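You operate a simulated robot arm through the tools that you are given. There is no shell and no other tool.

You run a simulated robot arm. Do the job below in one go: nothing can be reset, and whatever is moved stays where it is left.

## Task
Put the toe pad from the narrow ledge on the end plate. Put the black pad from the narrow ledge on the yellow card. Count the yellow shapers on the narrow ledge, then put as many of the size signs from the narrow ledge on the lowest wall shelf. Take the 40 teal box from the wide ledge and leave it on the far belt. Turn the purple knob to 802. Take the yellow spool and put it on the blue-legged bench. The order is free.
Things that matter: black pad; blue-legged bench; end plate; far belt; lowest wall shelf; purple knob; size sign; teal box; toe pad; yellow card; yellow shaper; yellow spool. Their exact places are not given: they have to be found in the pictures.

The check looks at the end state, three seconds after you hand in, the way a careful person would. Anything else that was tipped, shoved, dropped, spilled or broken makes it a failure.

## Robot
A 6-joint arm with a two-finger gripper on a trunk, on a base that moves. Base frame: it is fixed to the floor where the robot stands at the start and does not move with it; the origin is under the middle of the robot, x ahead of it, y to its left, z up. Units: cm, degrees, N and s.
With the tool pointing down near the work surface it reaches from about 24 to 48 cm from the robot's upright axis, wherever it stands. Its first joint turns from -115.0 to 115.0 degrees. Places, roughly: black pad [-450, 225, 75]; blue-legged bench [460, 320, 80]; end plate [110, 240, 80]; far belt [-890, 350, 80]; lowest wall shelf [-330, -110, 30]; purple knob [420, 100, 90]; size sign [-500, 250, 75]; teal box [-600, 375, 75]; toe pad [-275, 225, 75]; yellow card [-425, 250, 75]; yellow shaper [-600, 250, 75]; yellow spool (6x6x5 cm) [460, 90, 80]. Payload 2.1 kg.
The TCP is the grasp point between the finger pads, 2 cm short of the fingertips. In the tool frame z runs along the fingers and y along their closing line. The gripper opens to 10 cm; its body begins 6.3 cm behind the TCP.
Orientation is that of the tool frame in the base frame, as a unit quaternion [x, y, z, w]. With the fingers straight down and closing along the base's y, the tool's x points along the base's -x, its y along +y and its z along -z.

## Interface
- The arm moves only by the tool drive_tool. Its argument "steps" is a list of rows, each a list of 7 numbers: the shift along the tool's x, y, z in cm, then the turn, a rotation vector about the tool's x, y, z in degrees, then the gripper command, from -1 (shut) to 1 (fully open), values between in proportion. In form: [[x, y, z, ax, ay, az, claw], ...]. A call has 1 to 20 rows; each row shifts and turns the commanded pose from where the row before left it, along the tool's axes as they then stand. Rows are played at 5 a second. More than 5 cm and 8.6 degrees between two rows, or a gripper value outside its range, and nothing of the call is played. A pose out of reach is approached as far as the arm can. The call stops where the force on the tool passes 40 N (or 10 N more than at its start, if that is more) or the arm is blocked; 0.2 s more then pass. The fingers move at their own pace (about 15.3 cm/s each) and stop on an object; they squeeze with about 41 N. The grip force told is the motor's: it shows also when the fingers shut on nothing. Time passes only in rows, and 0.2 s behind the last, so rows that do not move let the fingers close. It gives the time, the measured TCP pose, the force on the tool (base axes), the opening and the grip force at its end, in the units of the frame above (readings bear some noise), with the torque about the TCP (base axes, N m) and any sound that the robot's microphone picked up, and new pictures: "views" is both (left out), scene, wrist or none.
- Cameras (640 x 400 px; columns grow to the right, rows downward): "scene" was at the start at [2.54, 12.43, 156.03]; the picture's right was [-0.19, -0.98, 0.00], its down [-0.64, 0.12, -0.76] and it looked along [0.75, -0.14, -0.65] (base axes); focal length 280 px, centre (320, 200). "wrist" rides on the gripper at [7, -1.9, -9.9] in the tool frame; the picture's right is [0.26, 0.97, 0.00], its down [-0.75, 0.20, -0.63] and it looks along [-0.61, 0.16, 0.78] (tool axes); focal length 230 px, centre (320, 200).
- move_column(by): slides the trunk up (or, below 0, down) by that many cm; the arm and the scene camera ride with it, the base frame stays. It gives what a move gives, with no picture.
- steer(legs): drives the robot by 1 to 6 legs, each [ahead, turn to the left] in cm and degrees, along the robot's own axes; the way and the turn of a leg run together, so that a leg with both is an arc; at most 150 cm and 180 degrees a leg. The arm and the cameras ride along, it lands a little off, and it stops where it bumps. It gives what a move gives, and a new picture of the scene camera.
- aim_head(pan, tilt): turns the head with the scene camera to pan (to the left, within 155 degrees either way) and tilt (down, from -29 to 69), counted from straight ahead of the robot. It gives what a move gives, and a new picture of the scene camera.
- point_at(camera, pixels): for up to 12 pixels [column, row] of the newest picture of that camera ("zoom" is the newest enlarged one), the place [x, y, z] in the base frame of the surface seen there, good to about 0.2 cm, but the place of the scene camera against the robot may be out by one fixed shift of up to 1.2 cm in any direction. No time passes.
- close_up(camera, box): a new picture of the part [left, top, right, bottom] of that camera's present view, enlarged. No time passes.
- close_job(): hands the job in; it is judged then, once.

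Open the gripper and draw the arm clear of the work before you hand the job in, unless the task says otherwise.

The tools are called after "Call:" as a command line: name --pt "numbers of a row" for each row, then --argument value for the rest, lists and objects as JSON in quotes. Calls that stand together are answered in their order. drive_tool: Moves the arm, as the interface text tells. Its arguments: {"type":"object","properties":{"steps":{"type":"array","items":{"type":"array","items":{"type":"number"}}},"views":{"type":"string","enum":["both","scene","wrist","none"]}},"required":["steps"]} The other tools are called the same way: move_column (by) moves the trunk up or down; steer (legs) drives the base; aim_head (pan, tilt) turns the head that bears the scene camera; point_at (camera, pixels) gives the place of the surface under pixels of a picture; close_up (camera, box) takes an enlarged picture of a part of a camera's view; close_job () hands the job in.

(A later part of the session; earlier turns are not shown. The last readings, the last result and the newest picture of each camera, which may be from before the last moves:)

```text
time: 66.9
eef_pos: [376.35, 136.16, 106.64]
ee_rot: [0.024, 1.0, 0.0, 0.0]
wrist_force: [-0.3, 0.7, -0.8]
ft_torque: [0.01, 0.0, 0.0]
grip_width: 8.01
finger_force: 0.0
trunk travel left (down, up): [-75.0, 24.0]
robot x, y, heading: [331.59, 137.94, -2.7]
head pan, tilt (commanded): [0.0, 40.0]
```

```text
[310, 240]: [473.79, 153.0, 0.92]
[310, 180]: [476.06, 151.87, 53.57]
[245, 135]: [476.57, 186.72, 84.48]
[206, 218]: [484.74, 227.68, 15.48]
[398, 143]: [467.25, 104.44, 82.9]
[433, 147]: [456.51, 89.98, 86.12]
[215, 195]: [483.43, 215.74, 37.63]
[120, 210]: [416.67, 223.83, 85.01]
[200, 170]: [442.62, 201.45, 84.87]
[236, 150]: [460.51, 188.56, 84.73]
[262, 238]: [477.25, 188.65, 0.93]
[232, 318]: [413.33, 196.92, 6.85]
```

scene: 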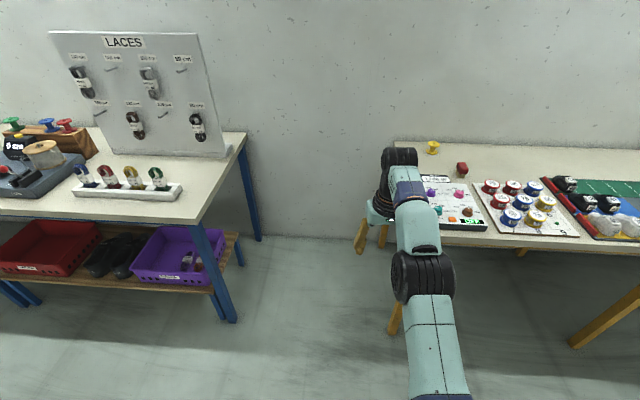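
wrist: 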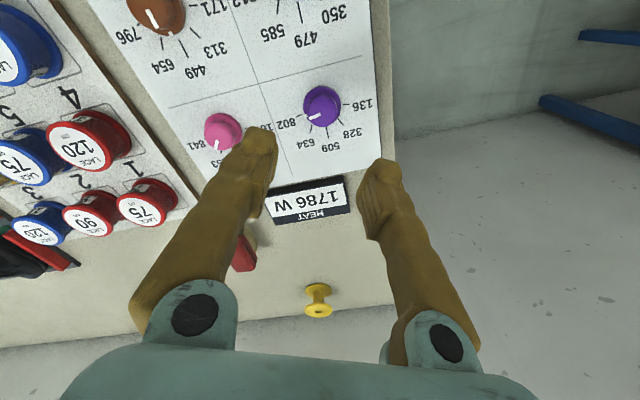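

Now I swing the arm about 60° to the right so it will reach over the table's end while the base drives into the gap.

Call:
drive_tool --pt "0.3 -4.9 0 0 0 6.8 0.6" --pt "0.3 -4.9 0 0 0 6.8 0.6" --pt "0.3 -4.9 0 0 0 6.8 0.6" --pt "0.3 -4.9 0 0 0 6.8 0.6" --pt "0.3 -4.9 0 0 0 6.8 0.6" --pt "0.3 -4.9 0 0 0 6.8 0.6" --pt "0.3 -4.9 0 0 0 6.8 0.6" --pt "0.3 -4.9 0 0 0 6.8 0.6" --pt "0.3 -4.9 0 0 0 6.8 0.6" --views "scene"

Call:
move_column --by 4

```text
time: 68.9
eef_pos: [352.47, 101.56, 106.23]
ee_rot: [0.531, 0.847, 0.0, 0.0]
wrist_force: [0.0, -0.7, 0.3]
ft_torque: [0.02, -0.05, 0.02]
grip_width: 8.0
finger_force: 0.1
out of reach, approached as far as the arm can: row 6
trunk travel left (down, up): [-75.0, 24.0]
robot x, y, heading: [332.14, 137.54, -2.2]
head pan, tilt (commanded): [0.0, 40.0]
```

scene: 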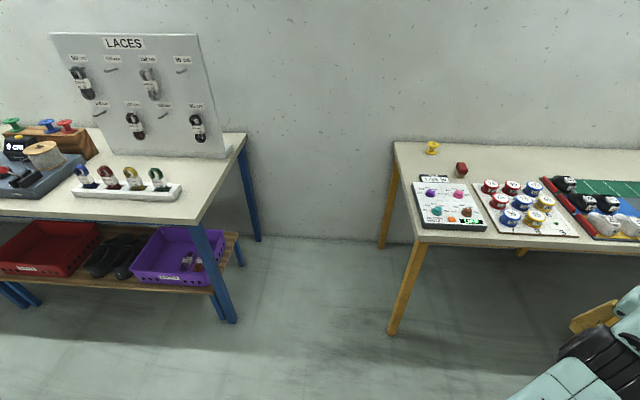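

```text
time: 69.7
eef_pos: [352.71, 101.63, 110.1]
ee_rot: [0.53, 0.848, 0.0, 0.0]
wrist_force: [0.4, -0.4, 0.3]
ft_torque: [0.02, 0.0, 0.01]
grip_width: 7.99
finger_force: 0.1
trunk travel left (down, up): [-79.0, 20.0]
robot x, y, heading: [331.96, 138.32, -2.2]
head pan, tilt (commanded): [0.0, 40.0]
```

The arm points right-forward at z=110. I drive into the gap beside the table.

Call:
steer --legs '[[0, 2.3], [94, 0]]'

Call:
aim_head --pan -60 --tilt 55

```text
time: 74.9
eef_pos: [445.29, 101.87, 110.19]
ee_rot: [0.515, 0.857, 0.0, 0.001]
wrist_force: [-1.5, 0.8, 0.1]
ft_torque: [-0.01, -0.04, 0.0]
grip_width: 7.99
finger_force: 0.2
trunk travel left (down, up): [-79.0, 20.0]
robot x, y, heading: [423.26, 136.93, -0.6]
head pan, tilt (commanded): [0.0, 40.0]
```

scene: 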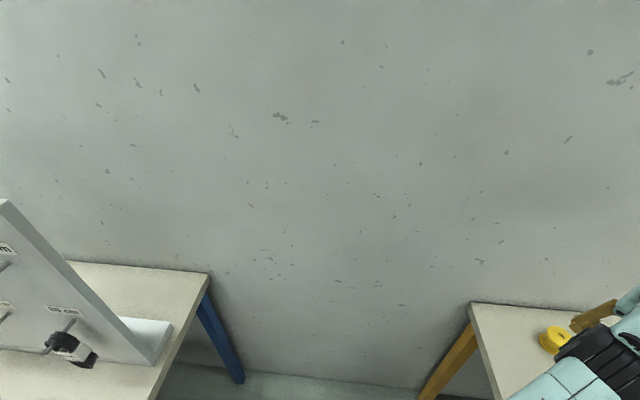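

```text
time: 76.2
eef_pos: [445.22, 101.77, 110.15]
ee_rot: [0.515, 0.857, 0.0, 0.0]
wrist_force: [-0.9, 0.1, -0.3]
ft_torque: [-0.02, -0.02, 0.02]
grip_width: 8.04
finger_force: 0.1
trunk travel left (down, up): [-79.0, 20.0]
robot x, y, heading: [423.19, 137.13, -0.6]
head pan, tilt (commanded): [-60.0, 55.0]
```

scene: 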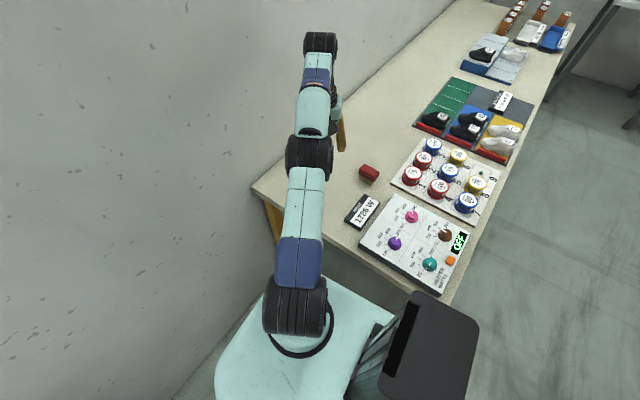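

The heat display near (362,210) may have changed; I look closer at it and the purple knob.

Call:
close_up --camera "scene" --box '[335, 185, 447, 255]'

```text
5.71 times, centred on (391, 220) of scene
```

zoom: 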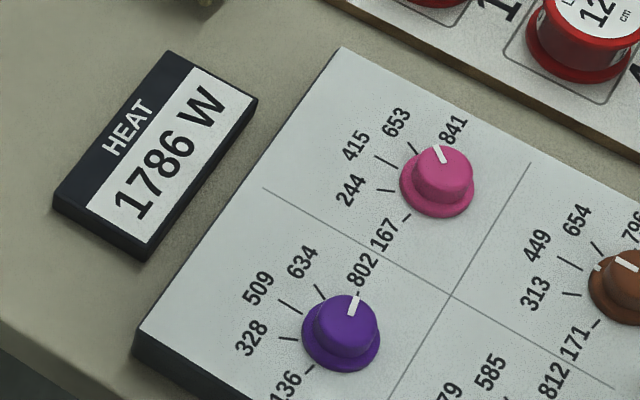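

The knob clearly points to 802. I turn right 20° and creep forward so the spool is in reach.

Call:
steer --legs '[[0, -20], [19, 0]]'

Call:
drive_tool --pt "0 0 0 0 0 0 0.8" --views "both"

```text
time: 78.8
eef_pos: [449.39, 89.71, 110.12]
ee_rot: [0.658, 0.753, 0.0, 0.0]
wrist_force: [0.9, -0.3, 0.2]
ft_torque: [0.02, 0.01, 0.04]
grip_width: 7.99
finger_force: 0.1
trunk travel left (down, up): [-79.0, 20.0]
robot x, y, heading: [440.93, 130.58, -20.3]
head pan, tilt (commanded): [-60.0, 55.0]
```

scene: 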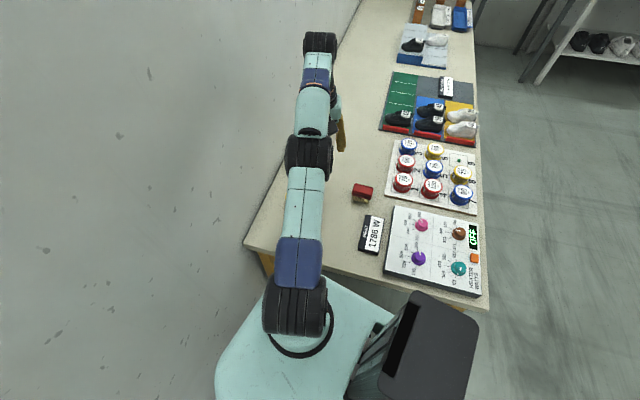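

```text
time: 79.2
eef_pos: [449.4, 89.7, 110.28]
ee_rot: [0.658, 0.753, -0.001, 0.0]
wrist_force: [0.7, -0.1, 0.6]
ft_torque: [0.01, -0.03, -0.02]
grip_width: 9.02
finger_force: 0.0
trunk travel left (down, up): [-79.0, 20.0]
robot x, y, heading: [441.06, 130.63, -20.4]
head pan, tilt (commanded): [-60.0, 55.0]
```

scene: 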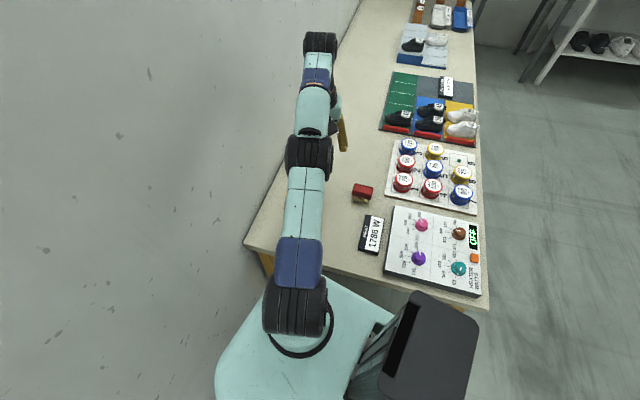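
wrist: 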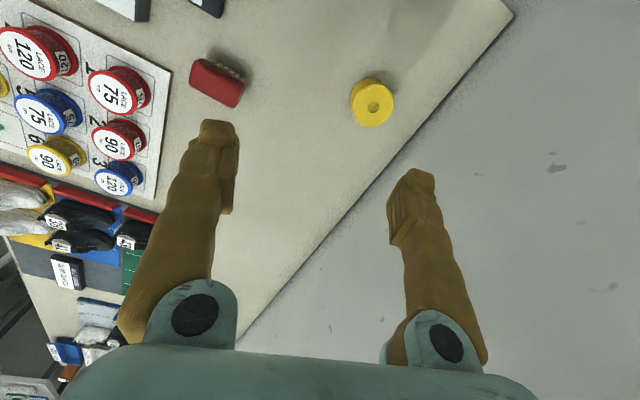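

The wrist camera sees the spool at (373,103). I measure it there.

Call:
point_at --camera "wrist" --pixels '[[373, 96], [356, 103], [390, 100], [373, 120], [360, 90], [300, 150], [384, 84], [218, 85]]'

Call:
close_up --camera "wrist" --box '[325, 70, 421, 130]'

```text
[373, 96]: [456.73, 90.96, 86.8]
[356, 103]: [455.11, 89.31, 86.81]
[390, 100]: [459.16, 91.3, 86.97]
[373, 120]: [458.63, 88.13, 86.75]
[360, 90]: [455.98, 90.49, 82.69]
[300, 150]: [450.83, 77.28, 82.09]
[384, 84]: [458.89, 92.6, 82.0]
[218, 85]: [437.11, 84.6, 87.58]
```

```text
6.67 times, centred on (373, 100) of wrist
```

zoom: 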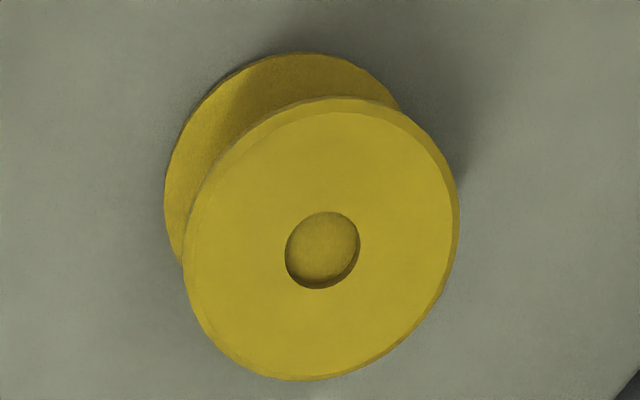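

Spool centre is about (457.4,89.9), top z 86.85, table z 82.0. I move above it and descend partway, then check.

Call:
drive_tool --pt "-0.46 3.98 2 0 0 0 0.8" --pt "-0.46 3.97 3 0 0 0 0.8" --pt "0 0 4 0 0 0 0.8" --pt "0 0 4 0 0 0 0.8" --pt "0 0 0 0 0 0 0.8" --views "both"

```text
time: 80.4
eef_pos: [457.6, 89.98, 97.34]
ee_rot: [0.658, 0.753, 0.001, 0.0]
wrist_force: [-0.5, -0.5, 0.8]
ft_torque: [0.06, -0.03, 0.0]
grip_width: 9.03
finger_force: 0.1
trunk travel left (down, up): [-79.0, 20.0]
robot x, y, heading: [440.76, 130.63, -20.7]
head pan, tilt (commanded): [-60.0, 55.0]
```

scene: 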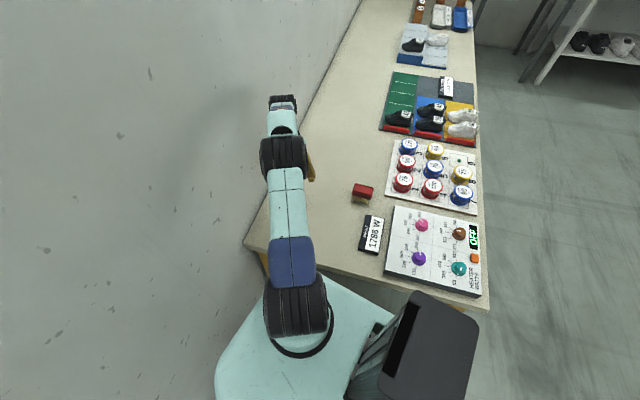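
wrist: 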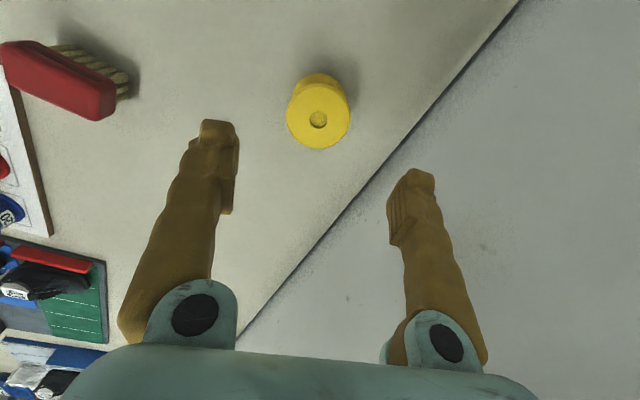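

The spool at wrist (318,115) is centred between the fingers. I verify its position once more before descending.

Call:
point_at --camera "wrist" --pixels '[[300, 112], [338, 112], [318, 95], [318, 140], [330, 120], [306, 120]]'

```text
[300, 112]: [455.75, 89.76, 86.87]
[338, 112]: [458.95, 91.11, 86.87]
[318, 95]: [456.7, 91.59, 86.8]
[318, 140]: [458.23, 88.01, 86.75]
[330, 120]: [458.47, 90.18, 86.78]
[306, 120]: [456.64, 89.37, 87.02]
```

Centre (457.5,90.0) matches the TCP. I descend to z≈84.7 and close.

Call:
drive_tool --pt "0 0 4 0 0 0 0.8" --pt "0 0 4 0 0 0 0.8" --pt "0 0 3 0 0 0 0.8" --pt "0 0 1.6 0 0 0 0.8" --pt "0 0 0 0 0 0 0.8" --pt "0 0 0 0 0 0 -1" --pt "0 0 0 0 0 0 -1" --pt "0 0 0 0 0 0 -1" --views "wrist"

```text
time: 82.2
eef_pos: [457.4, 89.78, 84.57]
ee_rot: [0.658, 0.753, 0.001, 0.0]
wrist_force: [-0.6, 0.1, -0.5]
ft_torque: [0.03, 0.0, 0.03]
grip_width: 5.62
finger_force: 41.1
trunk travel left (down, up): [-79.0, 20.0]
robot x, y, heading: [440.96, 130.83, -20.7]
head pan, tilt (commanded): [-60.0, 55.0]
```

wrist: 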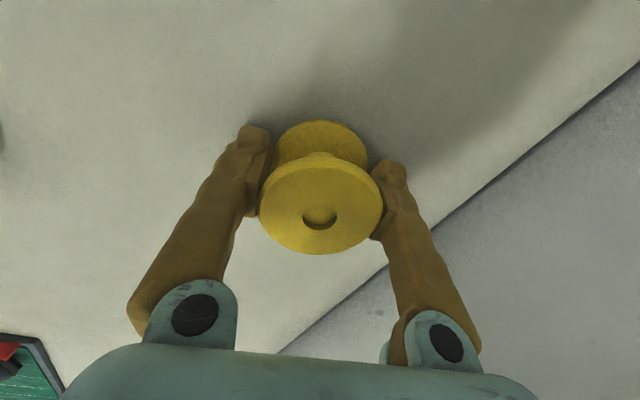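

The spool is gripped (5.6 cm). I lift it up to clear everything.

Call:
drive_tool --pt "0 0 -2 0 0 0 -1" --pt "0 0 -4 0 0 0 -1" --pt "0 0 -4 0 0 0 -1" --pt "0 0 -4 0 0 0 -1" --pt "0 0 -4 0 0 0 -1" --views "wrist"

Call:
steer --legs '[[-19, 0], [0, 20.7], [-94, 0]]'

Call:
aim_head --pan 45 --tilt 35

```text
time: 83.4
eef_pos: [457.59, 89.92, 102.52]
ee_rot: [0.657, 0.754, 0.0, 0.0]
wrist_force: [-0.2, -0.6, 0.1]
ft_torque: [0.0, -0.02, 0.0]
grip_width: 5.59
finger_force: 41.4
trunk travel left (down, up): [-79.0, 20.0]
robot x, y, heading: [440.96, 130.77, -20.6]
head pan, tilt (commanded): [-60.0, 55.0]
```

wrist: 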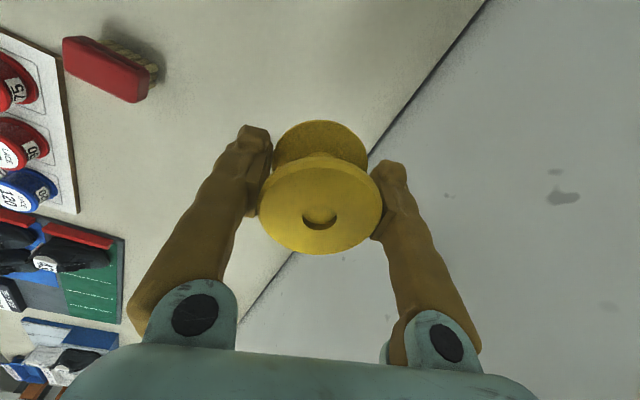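

```text
time: 90.6
eef_pos: [359.57, 105.7, 102.59]
ee_rot: [0.52, 0.854, 0.001, 0.0]
wrist_force: [0.3, -0.1, -0.8]
ft_torque: [-0.01, 0.02, 0.0]
grip_width: 5.59
finger_force: 41.0
trunk travel left (down, up): [-79.0, 20.0]
robot x, y, heading: [330.39, 138.52, -1.1]
head pan, tilt (commanded): [-60.0, 55.0]
```

scene: 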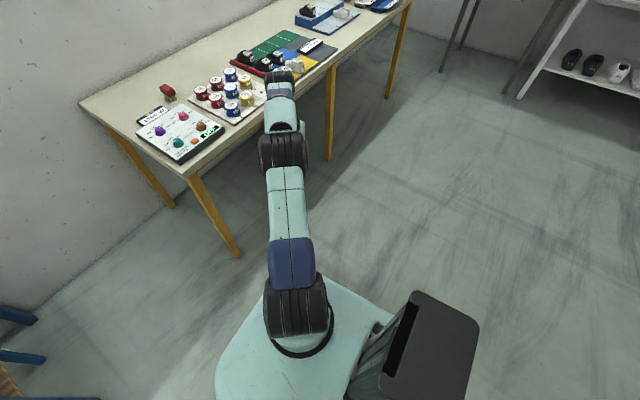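

```text
time: 92.4
eef_pos: [359.64, 105.76, 102.51]
ee_rot: [0.521, 0.854, 0.0, 0.0]
wrist_force: [-0.1, 0.1, -0.3]
ft_torque: [0.0, 0.02, -0.02]
grip_width: 5.59
finger_force: 41.3
trunk travel left (down, up): [-79.0, 20.0]
robot x, y, heading: [330.25, 138.62, -1.1]
head pan, tilt (commanded): [45.0, 35.0]
```

scene: 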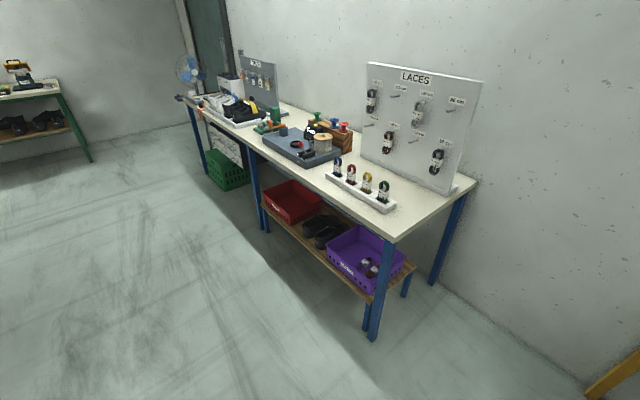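

The blue bench's right end is free around (425,200). I measure candidate spots and obstacles.

Call:
point_at --camera "scene" --pixels '[[395, 242], [478, 182], [395, 210], [425, 205], [415, 195], [440, 195], [452, 188], [386, 205], [370, 300], [300, 240], [330, 200], [260, 160]]'

Call:
close_up --camera "scene" --box '[230, 60, 490, 222]'

```text
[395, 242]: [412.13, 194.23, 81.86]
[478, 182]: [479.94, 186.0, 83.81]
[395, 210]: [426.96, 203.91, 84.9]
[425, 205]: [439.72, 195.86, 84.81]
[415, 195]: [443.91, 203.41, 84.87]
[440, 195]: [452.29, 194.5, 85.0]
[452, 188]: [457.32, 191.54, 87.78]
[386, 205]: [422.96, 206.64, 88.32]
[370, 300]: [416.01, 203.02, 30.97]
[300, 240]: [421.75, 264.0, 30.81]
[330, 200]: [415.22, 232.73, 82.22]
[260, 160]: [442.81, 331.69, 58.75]
```

```text
2.46 times, centred on (360, 141) of scene
```

zoom: 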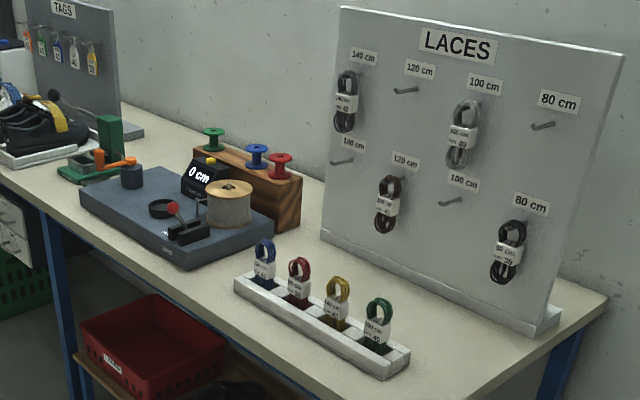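

A free spot near (444,202) on the bench lies between the lace rack and the board; it can be reached from the gap. I swing the arm around to the left side, keeping the spool high.

Call:
drive_tool --pt "1 0 0 0 0 -7 -1" --pt "1 0 0 0 0 -7 -1" --pt "0.27 4.6 0 0 0 -6.3 -1" --pt "0.27 4.6 0 0 0 -6.3 -1" --pt "0.27 4.6 0 0 0 -6.3 -1" --pt "0.27 4.6 0 0 0 -6.3 -1" --pt "0.27 4.6 0 0 0 -6.3 -1" --pt "0.27 4.6 0 0 0 -6.3 -1" --pt "0.27 4.6 0 0 0 -6.3 -1" --pt "0.27 4.6 0 0 0 -6.3 -1" --pt "0.27 4.6 0 0 0 -6.3 -1" --pt "0.27 4.6 0 0 0 -6.3 -1" --pt "0.27 4.6 0 0 0 -6.3 -1" --pt "0.27 4.6 0 0 0 -6.3 -1" --pt "0.27 4.6 0 0 0 -6.3 -1" --pt "0.27 4.6 0 0 0 -6.3 -1" --pt "0.27 4.6 0 0 0 -6.3 -1" --pt "0.27 4.6 0 0 0 -6.3 -1" --pt "0.27 4.6 0 0 0 -6.3 -1" --pt "0.27 4.6 0 0 0 -6.3 -1" --views "scene"

```text
time: 96.6
eef_pos: [348.75, 176.95, 102.43]
ee_rot: [-0.535, 0.845, -0.001, 0.0]
wrist_force: [-0.4, -0.2, -1.7]
ft_torque: [0.03, -0.04, 0.0]
grip_width: 5.6
finger_force: 40.9
trunk travel left (down, up): [-79.0, 20.0]
robot x, y, heading: [330.14, 138.68, -1.2]
head pan, tilt (commanded): [45.0, 35.0]
```

scene: 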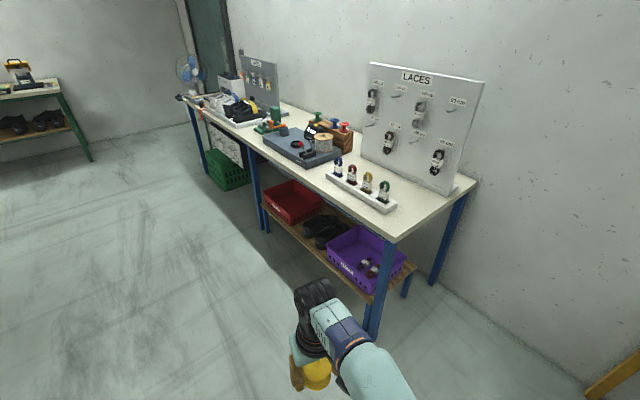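

The spool is held at left-front at z≈102. I drive into the gap at a slight left heading so that the tool comes over the free spot.

Call:
steer --legs '[[0, 12.3], [100, 0]]'

Call:
aim_head --pan 70 --tilt 50

Call:
drive_tool --pt "0 0 0 0 0 0 -1" --views "wrist"

```text
time: 102.6
eef_pos: [438.77, 200.0, 102.3]
ee_rot: [-0.626, 0.78, 0.0, -0.001]
wrist_force: [0.5, 0.7, -1.6]
ft_torque: [-0.02, -0.04, 0.0]
grip_width: 5.58
finger_force: 41.3
trunk travel left (down, up): [-79.0, 20.0]
robot x, y, heading: [429.13, 158.89, 11.7]
head pan, tilt (commanded): [45.0, 35.0]
```

scene: 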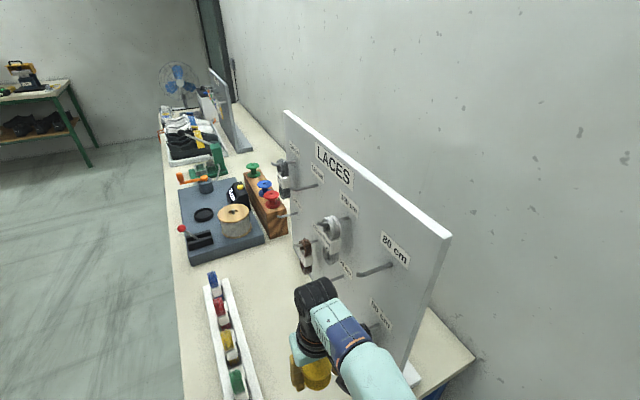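

```text
time: 103.5
eef_pos: [438.66, 200.0, 102.34]
ee_rot: [-0.626, 0.78, 0.0, 0.0]
wrist_force: [0.2, -0.1, -0.7]
ft_torque: [0.0, -0.01, 0.01]
grip_width: 5.58
finger_force: 41.0
trunk travel left (down, up): [-79.0, 20.0]
robot x, y, heading: [428.93, 158.52, 11.5]
head pan, tilt (commanded): [70.0, 50.0]
```

scene: 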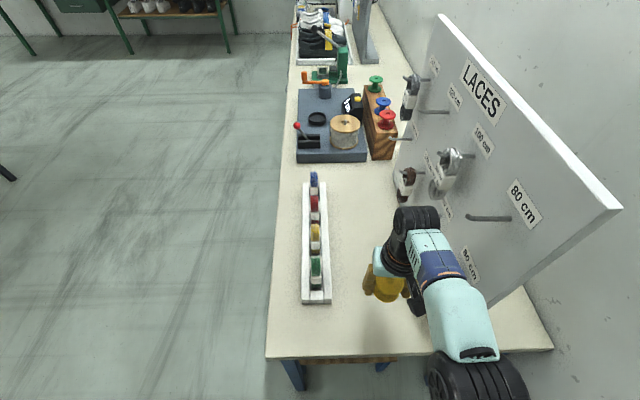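

```text
time: 103.9
eef_pos: [438.85, 200.07, 102.34]
ee_rot: [-0.626, 0.78, 0.0, 0.0]
wrist_force: [-0.4, -0.2, -0.8]
ft_torque: [0.01, -0.01, 0.0]
grip_width: 5.57
finger_force: 41.1
trunk travel left (down, up): [-79.0, 20.0]
robot x, y, heading: [428.96, 158.45, 11.9]
head pan, tilt (commanded): [70.0, 50.0]
```

wrist: 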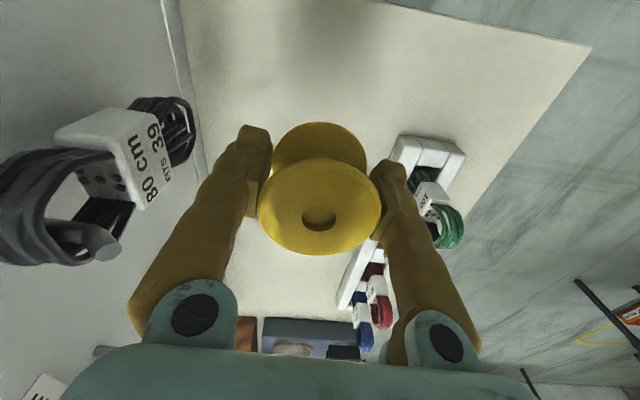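

The lace bundle on the board at wrist (110,180) and the rack's end at (425,150) flank the spot. I measure them and the surface below.

Call:
point_at --camera "wrist" --pixels '[[150, 170], [180, 120], [100, 250], [195, 130], [400, 145], [440, 150], [446, 225], [350, 290], [230, 60], [350, 60], [270, 100], [385, 110]]'

Call:
close_up --camera "scene" --box '[280, 160, 560, 360]'

```text
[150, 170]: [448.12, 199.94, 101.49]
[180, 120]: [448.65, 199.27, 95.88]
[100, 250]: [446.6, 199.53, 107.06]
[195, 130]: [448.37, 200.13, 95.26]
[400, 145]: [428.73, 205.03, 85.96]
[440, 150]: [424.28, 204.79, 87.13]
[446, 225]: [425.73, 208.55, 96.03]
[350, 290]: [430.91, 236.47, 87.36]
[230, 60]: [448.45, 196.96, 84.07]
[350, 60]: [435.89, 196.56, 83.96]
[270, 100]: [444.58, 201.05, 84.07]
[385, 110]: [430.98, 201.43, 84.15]
```

```text
2.00 times, centred on (420, 260) of scene
```

zoom: 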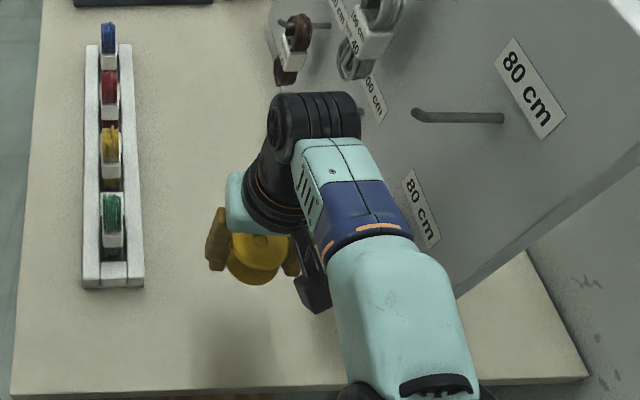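

Lace reaches x≈446.6, so I shift the spot to (435,198), well clear of the lace, rack end and edge. I move there and descend to just above the bench top.

Call:
drive_tool --pt "1.41 1.64 0 0 0 0 -1" --pt "1.41 1.63 0 0 0 0 -1" --pt "0 0 4 0 0 0 -1" --pt "0 0 4 0 0 0 -1" --pt "0 0 4 0 0 0 -1" --pt "0 0 0 0 0 0 -1" --views "both"

```text
time: 105.3
eef_pos: [435.06, 198.05, 90.23]
ee_rot: [-0.626, 0.78, 0.0, 0.0]
wrist_force: [0.0, 0.1, -0.5]
ft_torque: [0.0, 0.02, -0.03]
grip_width: 5.56
finger_force: 40.9
trunk travel left (down, up): [-79.0, 20.0]
robot x, y, heading: [429.32, 158.77, 11.8]
head pan, tilt (commanded): [70.0, 50.0]
```

scene: 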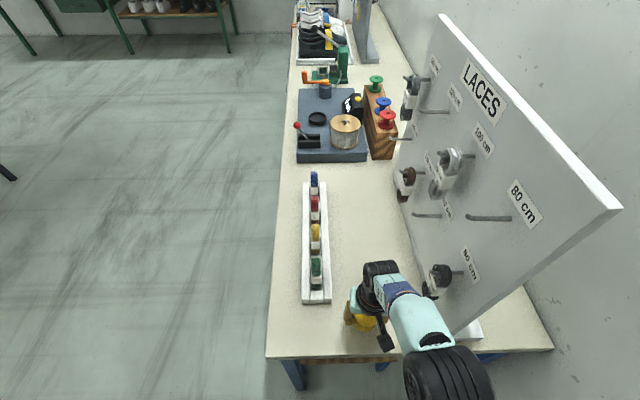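
wrist: 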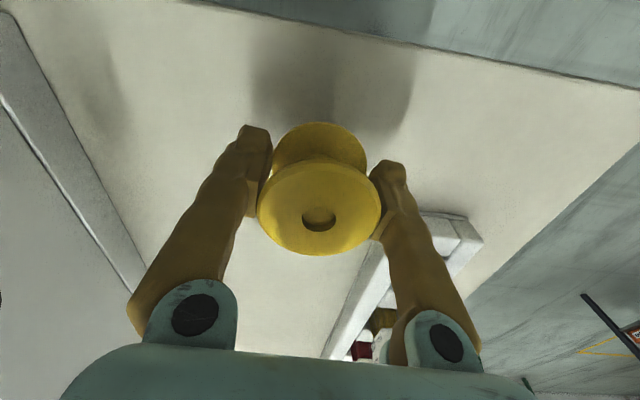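

The spot is clear; I lower the last 3.5 cm gently.

Call:
drive_tool --pt "0 0 2.5 0 0 0 -1" --pt "0 0 0.7 0 0 0 -1" --pt "0 0 0.2 0 0 0 -1" --pt "0 0 0.1 0 0 0 -1" --pt "0 0 0 0 0 0 -1" --views "none"

```text
time: 106.5
eef_pos: [434.92, 198.01, 86.88]
ee_rot: [-0.626, 0.78, 0.0, 0.0]
wrist_force: [-0.3, 0.3, 0.2]
ft_torque: [0.01, -0.02, -0.01]
grip_width: 5.56
finger_force: 41.6
trunk travel left (down, up): [-79.0, 20.0]
robot x, y, heading: [428.97, 158.76, 11.9]
head pan, tilt (commanded): [70.0, 50.0]
```

No contact force yet at z 86.88; I lower in tiny steps until the force shows contact.

Call:
drive_tool --pt "0 0 0.1 0 0 0 -1" --pt "0 0 0.1 0 0 0 -1" --pt "0 0 0.1 0 0 0 -1" --pt "0 0 0 0 0 0 -1" --views "wrist"

```text
time: 107.5
eef_pos: [435.02, 198.03, 86.63]
ee_rot: [-0.627, 0.779, 0.0, -0.001]
wrist_force: [0.6, 0.1, 2.0]
ft_torque: [0.04, -0.04, -0.02]
grip_width: 5.59
finger_force: 40.8
trunk travel left (down, up): [-79.0, 20.0]
robot x, y, heading: [429.07, 158.53, 11.9]
head pan, tilt (commanded): [70.0, 50.0]
```

wrist: 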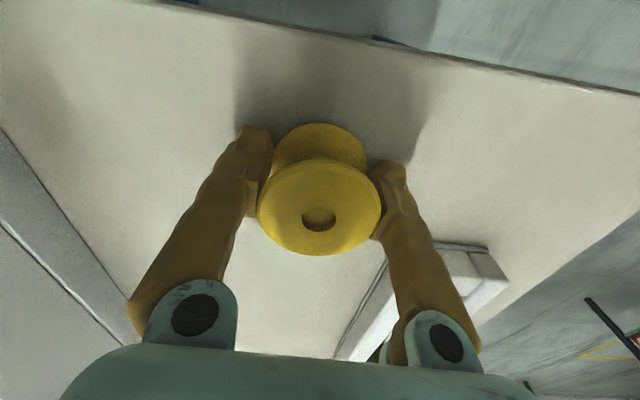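

Contact shows (2 N). I open the fingers to 7.5 cm and lift straight up.

Call:
drive_tool --pt "0 0 0 0 0 0 0.5" --pt "0 0 0 0 0 0 0.5" --pt "0 0 -2 0 0 0 0.5" --pt "0 0 -4 0 0 0 0.5" --pt "0 0 -4 0 0 0 0.5" --pt "0 0 -4 0 0 0 0.5" --pt "0 0 -3 0 0 0 0.5" --views "both"

```text
time: 109.1
eef_pos: [435.06, 197.98, 103.66]
ee_rot: [-0.626, 0.78, 0.0, 0.0]
wrist_force: [0.0, 0.7, 0.0]
ft_torque: [0.02, 0.0, 0.0]
grip_width: 7.5
finger_force: 0.1
trunk travel left (down, up): [-79.0, 20.0]
robot x, y, heading: [428.72, 158.54, 11.8]
head pan, tilt (commanded): [70.0, 50.0]
```

scene: 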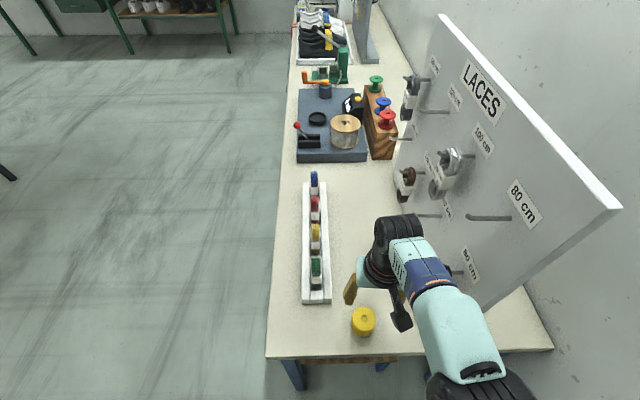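
wrist: 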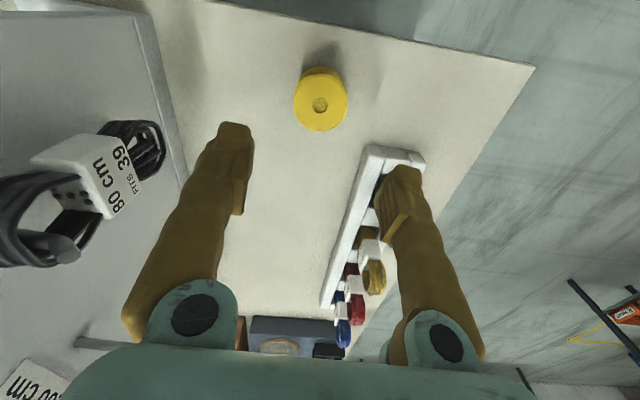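

The spool stands well on the bench at (435,198). I back out of the gap and square up to heading 0.

Call:
steer --legs '[[-100, 0], [0, -11.8]]'

Call:
aim_head --pan 150 --tilt 20

```text
time: 115.1
eef_pos: [344.1, 175.86, 103.61]
ee_rot: [-0.539, 0.843, 0.0, 0.001]
wrist_force: [0.6, 0.5, -0.5]
ft_torque: [0.03, 0.05, 0.0]
grip_width: 7.52
finger_force: 0.1
trunk travel left (down, up): [-79.0, 20.0]
robot x, y, heading: [330.04, 138.53, -0.9]
head pan, tilt (commanded): [70.0, 50.0]
```

scene: 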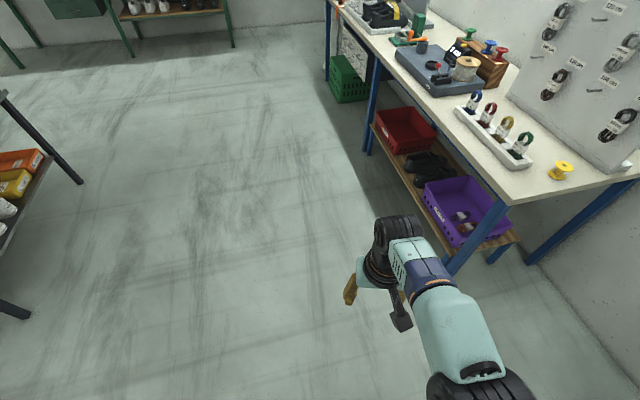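

```text
time: 116.6
eef_pos: [344.09, 175.92, 103.52]
ee_rot: [-0.538, 0.843, 0.0, -0.001]
wrist_force: [-1.2, 0.4, 0.4]
ft_torque: [0.0, 0.01, 0.02]
grip_width: 7.51
finger_force: 0.1
trunk travel left (down, up): [-79.0, 20.0]
robot x, y, heading: [329.75, 138.45, -0.8]
head pan, tilt (commanded): [150.0, 20.0]
```

scene: 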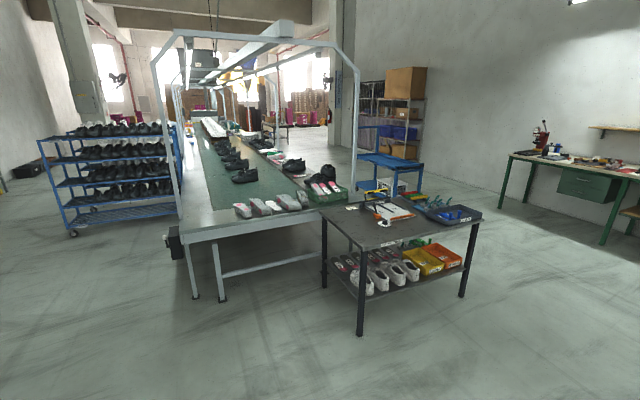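

The assembly line runs away from here; its near end plate is around (230,220). I zoom in.

Call:
close_up --camera "scene" --box '[150, 80, 410, 242]'

Call:
point_at --camera "scene" --pixels '[[185, 232], [215, 225], [205, 210], [320, 205], [325, 222], [185, 165], [240, 212], [195, 300], [220, 300], [360, 330], [60, 235], [175, 245]]'

```text
2.46 times, centred on (280, 161) of scene
```

zoom: 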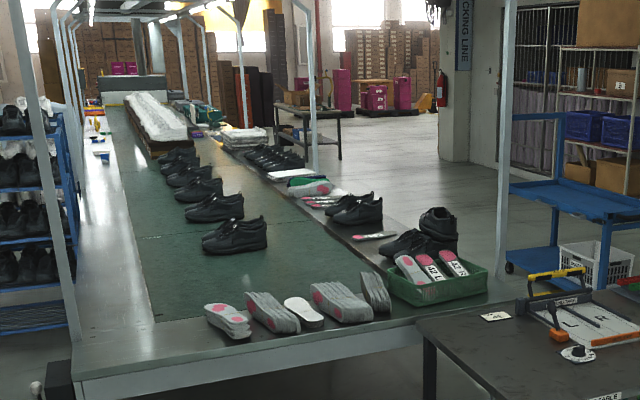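

```text
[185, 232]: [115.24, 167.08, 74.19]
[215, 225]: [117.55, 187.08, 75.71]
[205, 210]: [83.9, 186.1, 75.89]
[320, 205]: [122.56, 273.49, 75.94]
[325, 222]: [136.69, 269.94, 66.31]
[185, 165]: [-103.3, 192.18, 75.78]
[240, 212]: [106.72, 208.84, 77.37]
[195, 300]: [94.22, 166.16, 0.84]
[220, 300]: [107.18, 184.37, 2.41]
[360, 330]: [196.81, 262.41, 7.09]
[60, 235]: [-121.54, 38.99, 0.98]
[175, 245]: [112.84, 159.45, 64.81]
```

The line's near end is at x≈115, tilted slightly (y grows toward −x). I reverse to about (60,80), clear of the line's edge and posts, and look along it.

Call:
steer --legs '[[0, 13], [-140, 0], [-136, 0], [0, -12]]'

Call:
aim_head --pan 130 --tilt 25

```text
time: 131.8
eef_pos: [70.66, 114.09, 103.44]
ee_rot: [-0.55, 0.835, 0.001, 0.001]
wrist_force: [0.7, 0.8, 0.2]
ft_torque: [0.0, 0.01, -0.01]
grip_width: 7.49
finger_force: 0.0
trunk travel left (down, up): [-79.0, 20.0]
robot x, y, heading: [57.49, 76.79, 0.9]
head pan, tilt (commanded): [150.0, 20.0]
```

scene: 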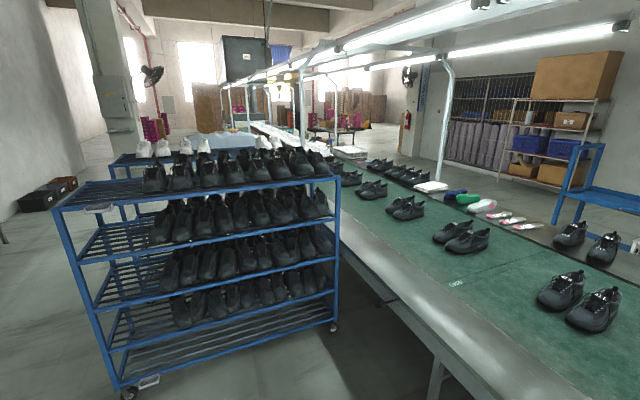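

```text
time: 132.6
eef_pos: [70.6, 114.21, 103.57]
ee_rot: [-0.549, 0.836, 0.001, 0.0]
wrist_force: [-0.2, -1.1, 0.1]
ft_torque: [0.01, 0.0, 0.02]
grip_width: 7.51
finger_force: 0.0
trunk travel left (down, up): [-79.0, 20.0]
robot x, y, heading: [57.32, 76.46, 0.8]
head pan, tilt (commanded): [130.0, 25.0]
```

scene: 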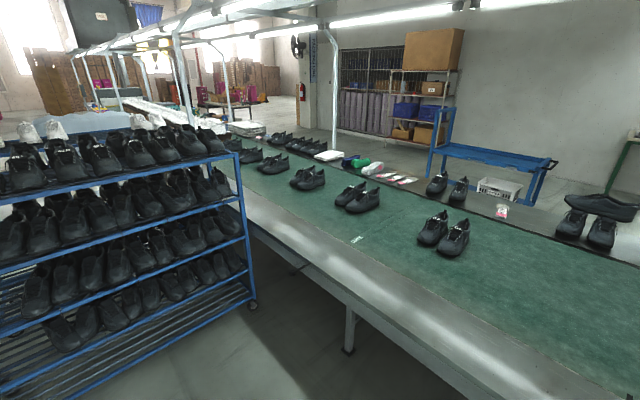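

The blue shoe rack stands close to the line. I measure its feet and the gaps on both sides from the wider view.

Call:
aim_head --pan 155 --tilt 30

Call:
point_at --camera "scene" --pixels '[[320, 325], [100, 375], [60, 250], [330, 170], [40, 165], [335, 150], [20, 240], [10, 180], [390, 250], [370, 200]]'

Call:
aim_head --pan -155 --tilt 25

```text
time: 133.5
eef_pos: [70.55, 114.31, 103.55]
ee_rot: [-0.549, 0.836, 0.0, 0.0]
wrist_force: [-1.0, 0.3, -0.7]
ft_torque: [0.0, -0.01, -0.04]
grip_width: 7.51
finger_force: 0.2
trunk travel left (down, up): [-79.0, 20.0]
robot x, y, heading: [57.72, 76.74, 0.8]
head pan, tilt (commanded): [154.7, 30.0]
```

scene: 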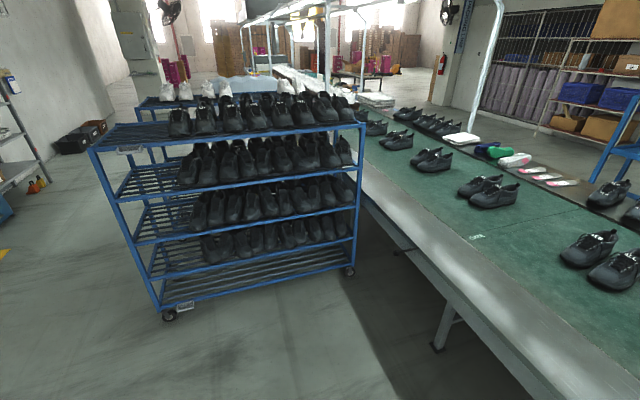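

```text
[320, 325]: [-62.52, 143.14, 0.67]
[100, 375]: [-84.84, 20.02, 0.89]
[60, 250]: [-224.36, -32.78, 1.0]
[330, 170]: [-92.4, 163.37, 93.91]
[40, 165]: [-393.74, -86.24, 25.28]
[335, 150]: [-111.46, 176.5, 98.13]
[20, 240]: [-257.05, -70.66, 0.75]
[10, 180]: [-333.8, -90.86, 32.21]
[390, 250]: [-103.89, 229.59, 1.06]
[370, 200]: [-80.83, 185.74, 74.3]
```

```text
time: 137.7
eef_pos: [70.48, 114.23, 103.61]
ee_rot: [-0.549, 0.836, 0.0, 0.0]
wrist_force: [0.3, -0.3, 0.0]
ft_torque: [0.0, 0.01, -0.01]
grip_width: 7.5
finger_force: 0.2
trunk travel left (down, up): [-79.0, 20.0]
robot x, y, heading: [57.29, 76.5, 0.8]
head pan, tilt (commanded): [-154.7, 25.0]
```

scene: 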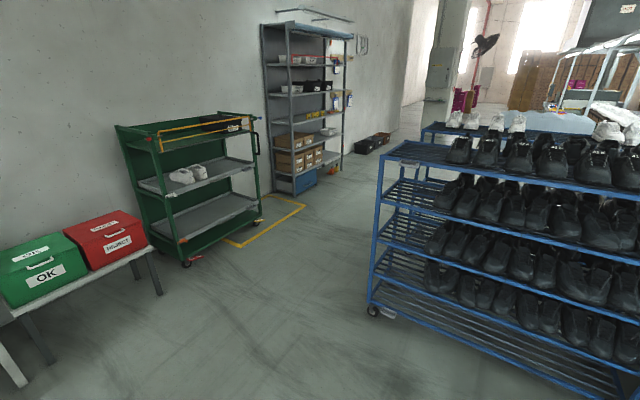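

I measure the aisle between the green cart and the blue rack.

Call:
point_at --camera "scene" --pixels '[[186, 264], [262, 222], [292, 195], [345, 165], [372, 312], [423, 170], [350, 230], [390, 150], [330, 172], [385, 170]]'

Call:
close_up --camera "scene" --box '[250, 0, 450, 200]'

```text
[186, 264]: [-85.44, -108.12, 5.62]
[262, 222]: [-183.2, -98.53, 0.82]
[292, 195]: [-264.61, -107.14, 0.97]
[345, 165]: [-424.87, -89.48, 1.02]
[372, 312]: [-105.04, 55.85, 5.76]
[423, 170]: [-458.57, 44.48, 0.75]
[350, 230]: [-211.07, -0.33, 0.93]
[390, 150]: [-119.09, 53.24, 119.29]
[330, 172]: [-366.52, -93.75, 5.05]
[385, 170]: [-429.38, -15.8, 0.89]
```

```text
2.00 times, centred on (350, 100) of scene
```

zoom: 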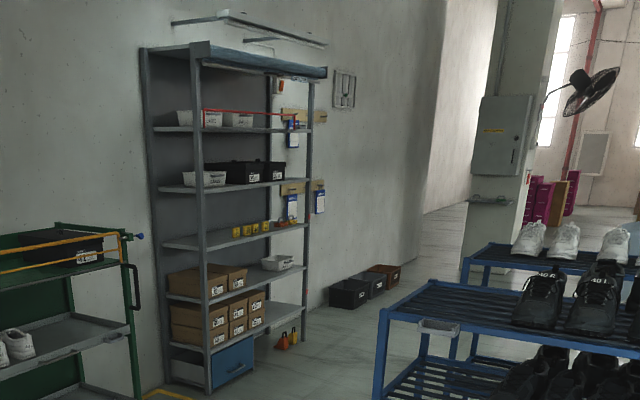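

The aisle between the green cart and the rack is ~150 cm wide. I drive in reverse into it.

Call:
steer --legs '[[0, 34], [-150, 0], [-20, 0], [0, -35]]'

Call:
aim_head --pan 150 --tilt 25

Call:
aim_head --pan -150 --tilt 25

```text
time: 149.6
eef_pos: [-69.04, 18.75, 103.59]
ee_rot: [-0.535, 0.845, 0.0, -0.001]
wrist_force: [0.0, 0.2, 0.5]
ft_torque: [-0.01, -0.03, 0.01]
grip_width: 7.5
finger_force: 0.0
trunk travel left (down, up): [-79.0, 20.0]
robot x, y, heading: [-83.74, -18.33, -1.1]
head pan, tilt (commanded): [-154.7, 25.0]
```

scene: 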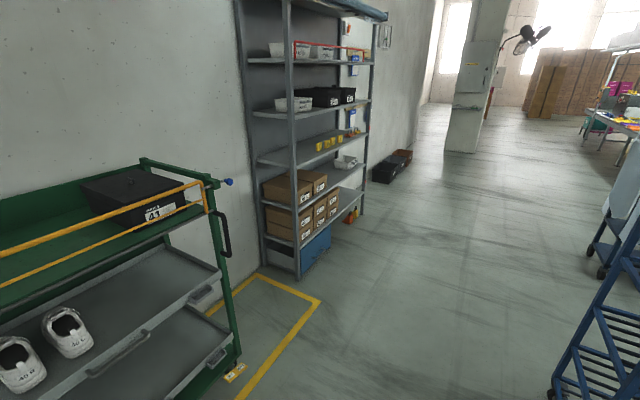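

```text
time: 153.7
eef_pos: [-69.01, 18.72, 103.66]
ee_rot: [-0.535, 0.845, -0.001, 0.0]
wrist_force: [0.2, 0.4, 0.3]
ft_torque: [-0.01, -0.02, 0.0]
grip_width: 7.51
finger_force: 0.0
trunk travel left (down, up): [-79.0, 20.0]
robot x, y, heading: [-83.07, -18.18, -1.1]
head pan, tilt (commanded): [150.0, 25.0]
```

scene: 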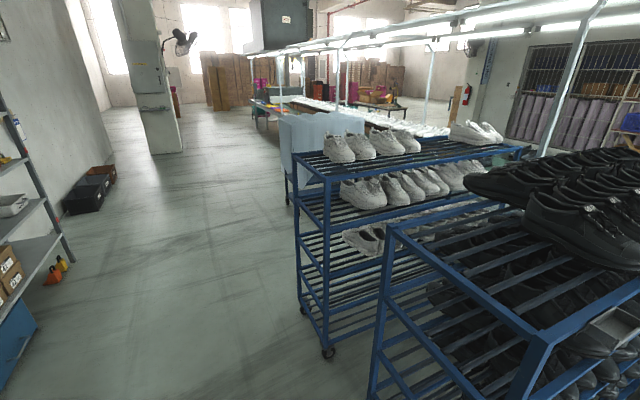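

```text
time: 157.8
eef_pos: [-69.01, 18.7, 103.55]
ee_rot: [-0.535, 0.845, -0.001, 0.0]
wrist_force: [-1.0, -0.2, 0.2]
ft_torque: [0.01, 0.01, 0.03]
grip_width: 7.52
finger_force: 0.0
trunk travel left (down, up): [-79.0, 20.0]
robot x, y, heading: [-83.53, -18.31, -1.3]
head pan, tilt (commanded): [-150.0, 25.0]
```

scene: 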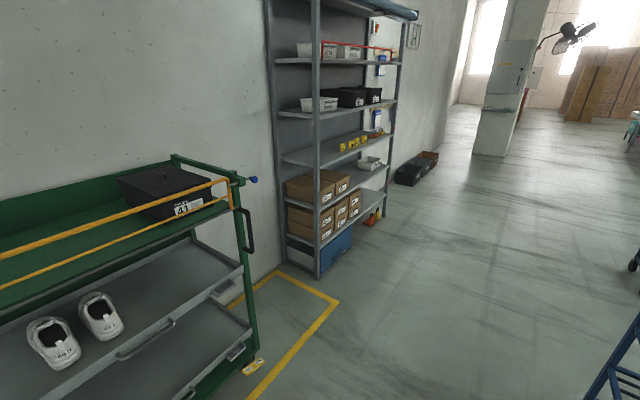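

Continue reversing down the aisle past the racks, then look toward the line.

Call:
steer --legs '[[-150, 0]]'

Call:
aim_head --pan 120 --tilt 25

Call:
aim_head --pan 150 --tilt 25

```text
time: 165.2
eef_pos: [-218.2, 22.14, 103.53]
ee_rot: [-0.532, 0.847, 0.001, -0.001]
wrist_force: [0.5, -0.4, 0.2]
ft_torque: [-0.01, 0.0, -0.01]
grip_width: 7.5
finger_force: 0.1
trunk travel left (down, up): [-79.0, 20.0]
robot x, y, heading: [-232.76, -14.65, -1.5]
head pan, tilt (commanded): [-150.0, 25.0]
```

scene: 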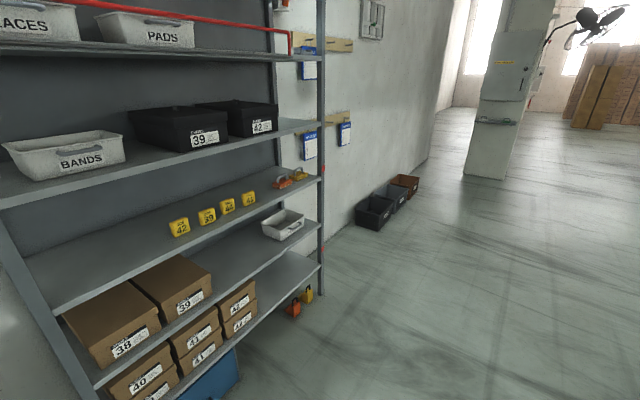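

```text
time: 169.0
eef_pos: [-218.19, 22.22, 103.6]
ee_rot: [-0.532, 0.847, 0.0, 0.0]
wrist_force: [0.6, -0.4, 0.3]
ft_torque: [-0.03, 0.01, -0.01]
grip_width: 7.5
finger_force: 0.1
trunk travel left (down, up): [-79.0, 20.0]
robot x, y, heading: [-232.65, -15.11, -1.5]
head pan, tilt (commanded): [120.0, 25.0]
```

scene: 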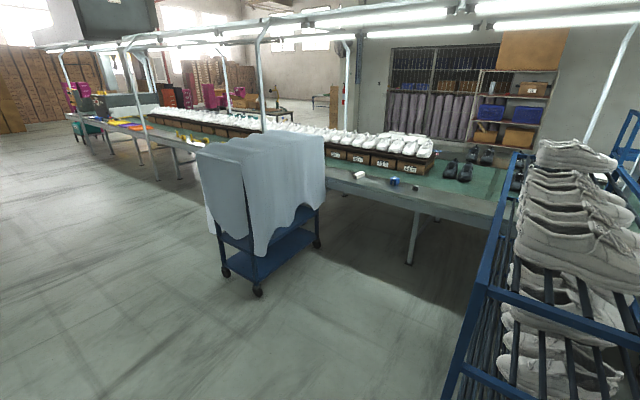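

```text
time: 169.9
eef_pos: [-218.35, 22.11, 103.72]
ee_rot: [-0.532, 0.847, 0.0, 0.0]
wrist_force: [0.7, 0.5, 0.5]
ft_torque: [0.03, 0.02, -0.01]
grip_width: 7.53
finger_force: 0.2
trunk travel left (down, up): [-79.0, 20.0]
robot x, y, heading: [-233.15, -15.03, -1.6]
head pan, tilt (commanded): [150.0, 25.0]
```

scene: 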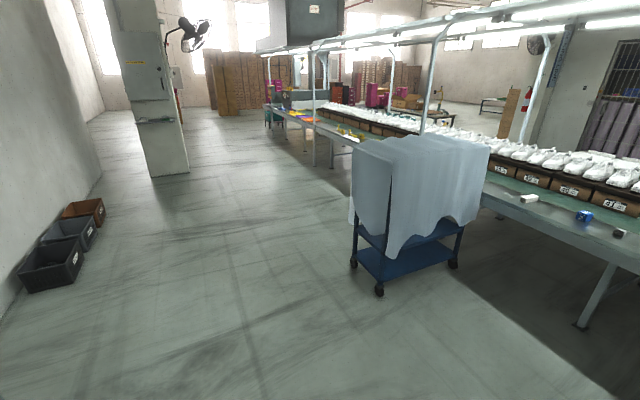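

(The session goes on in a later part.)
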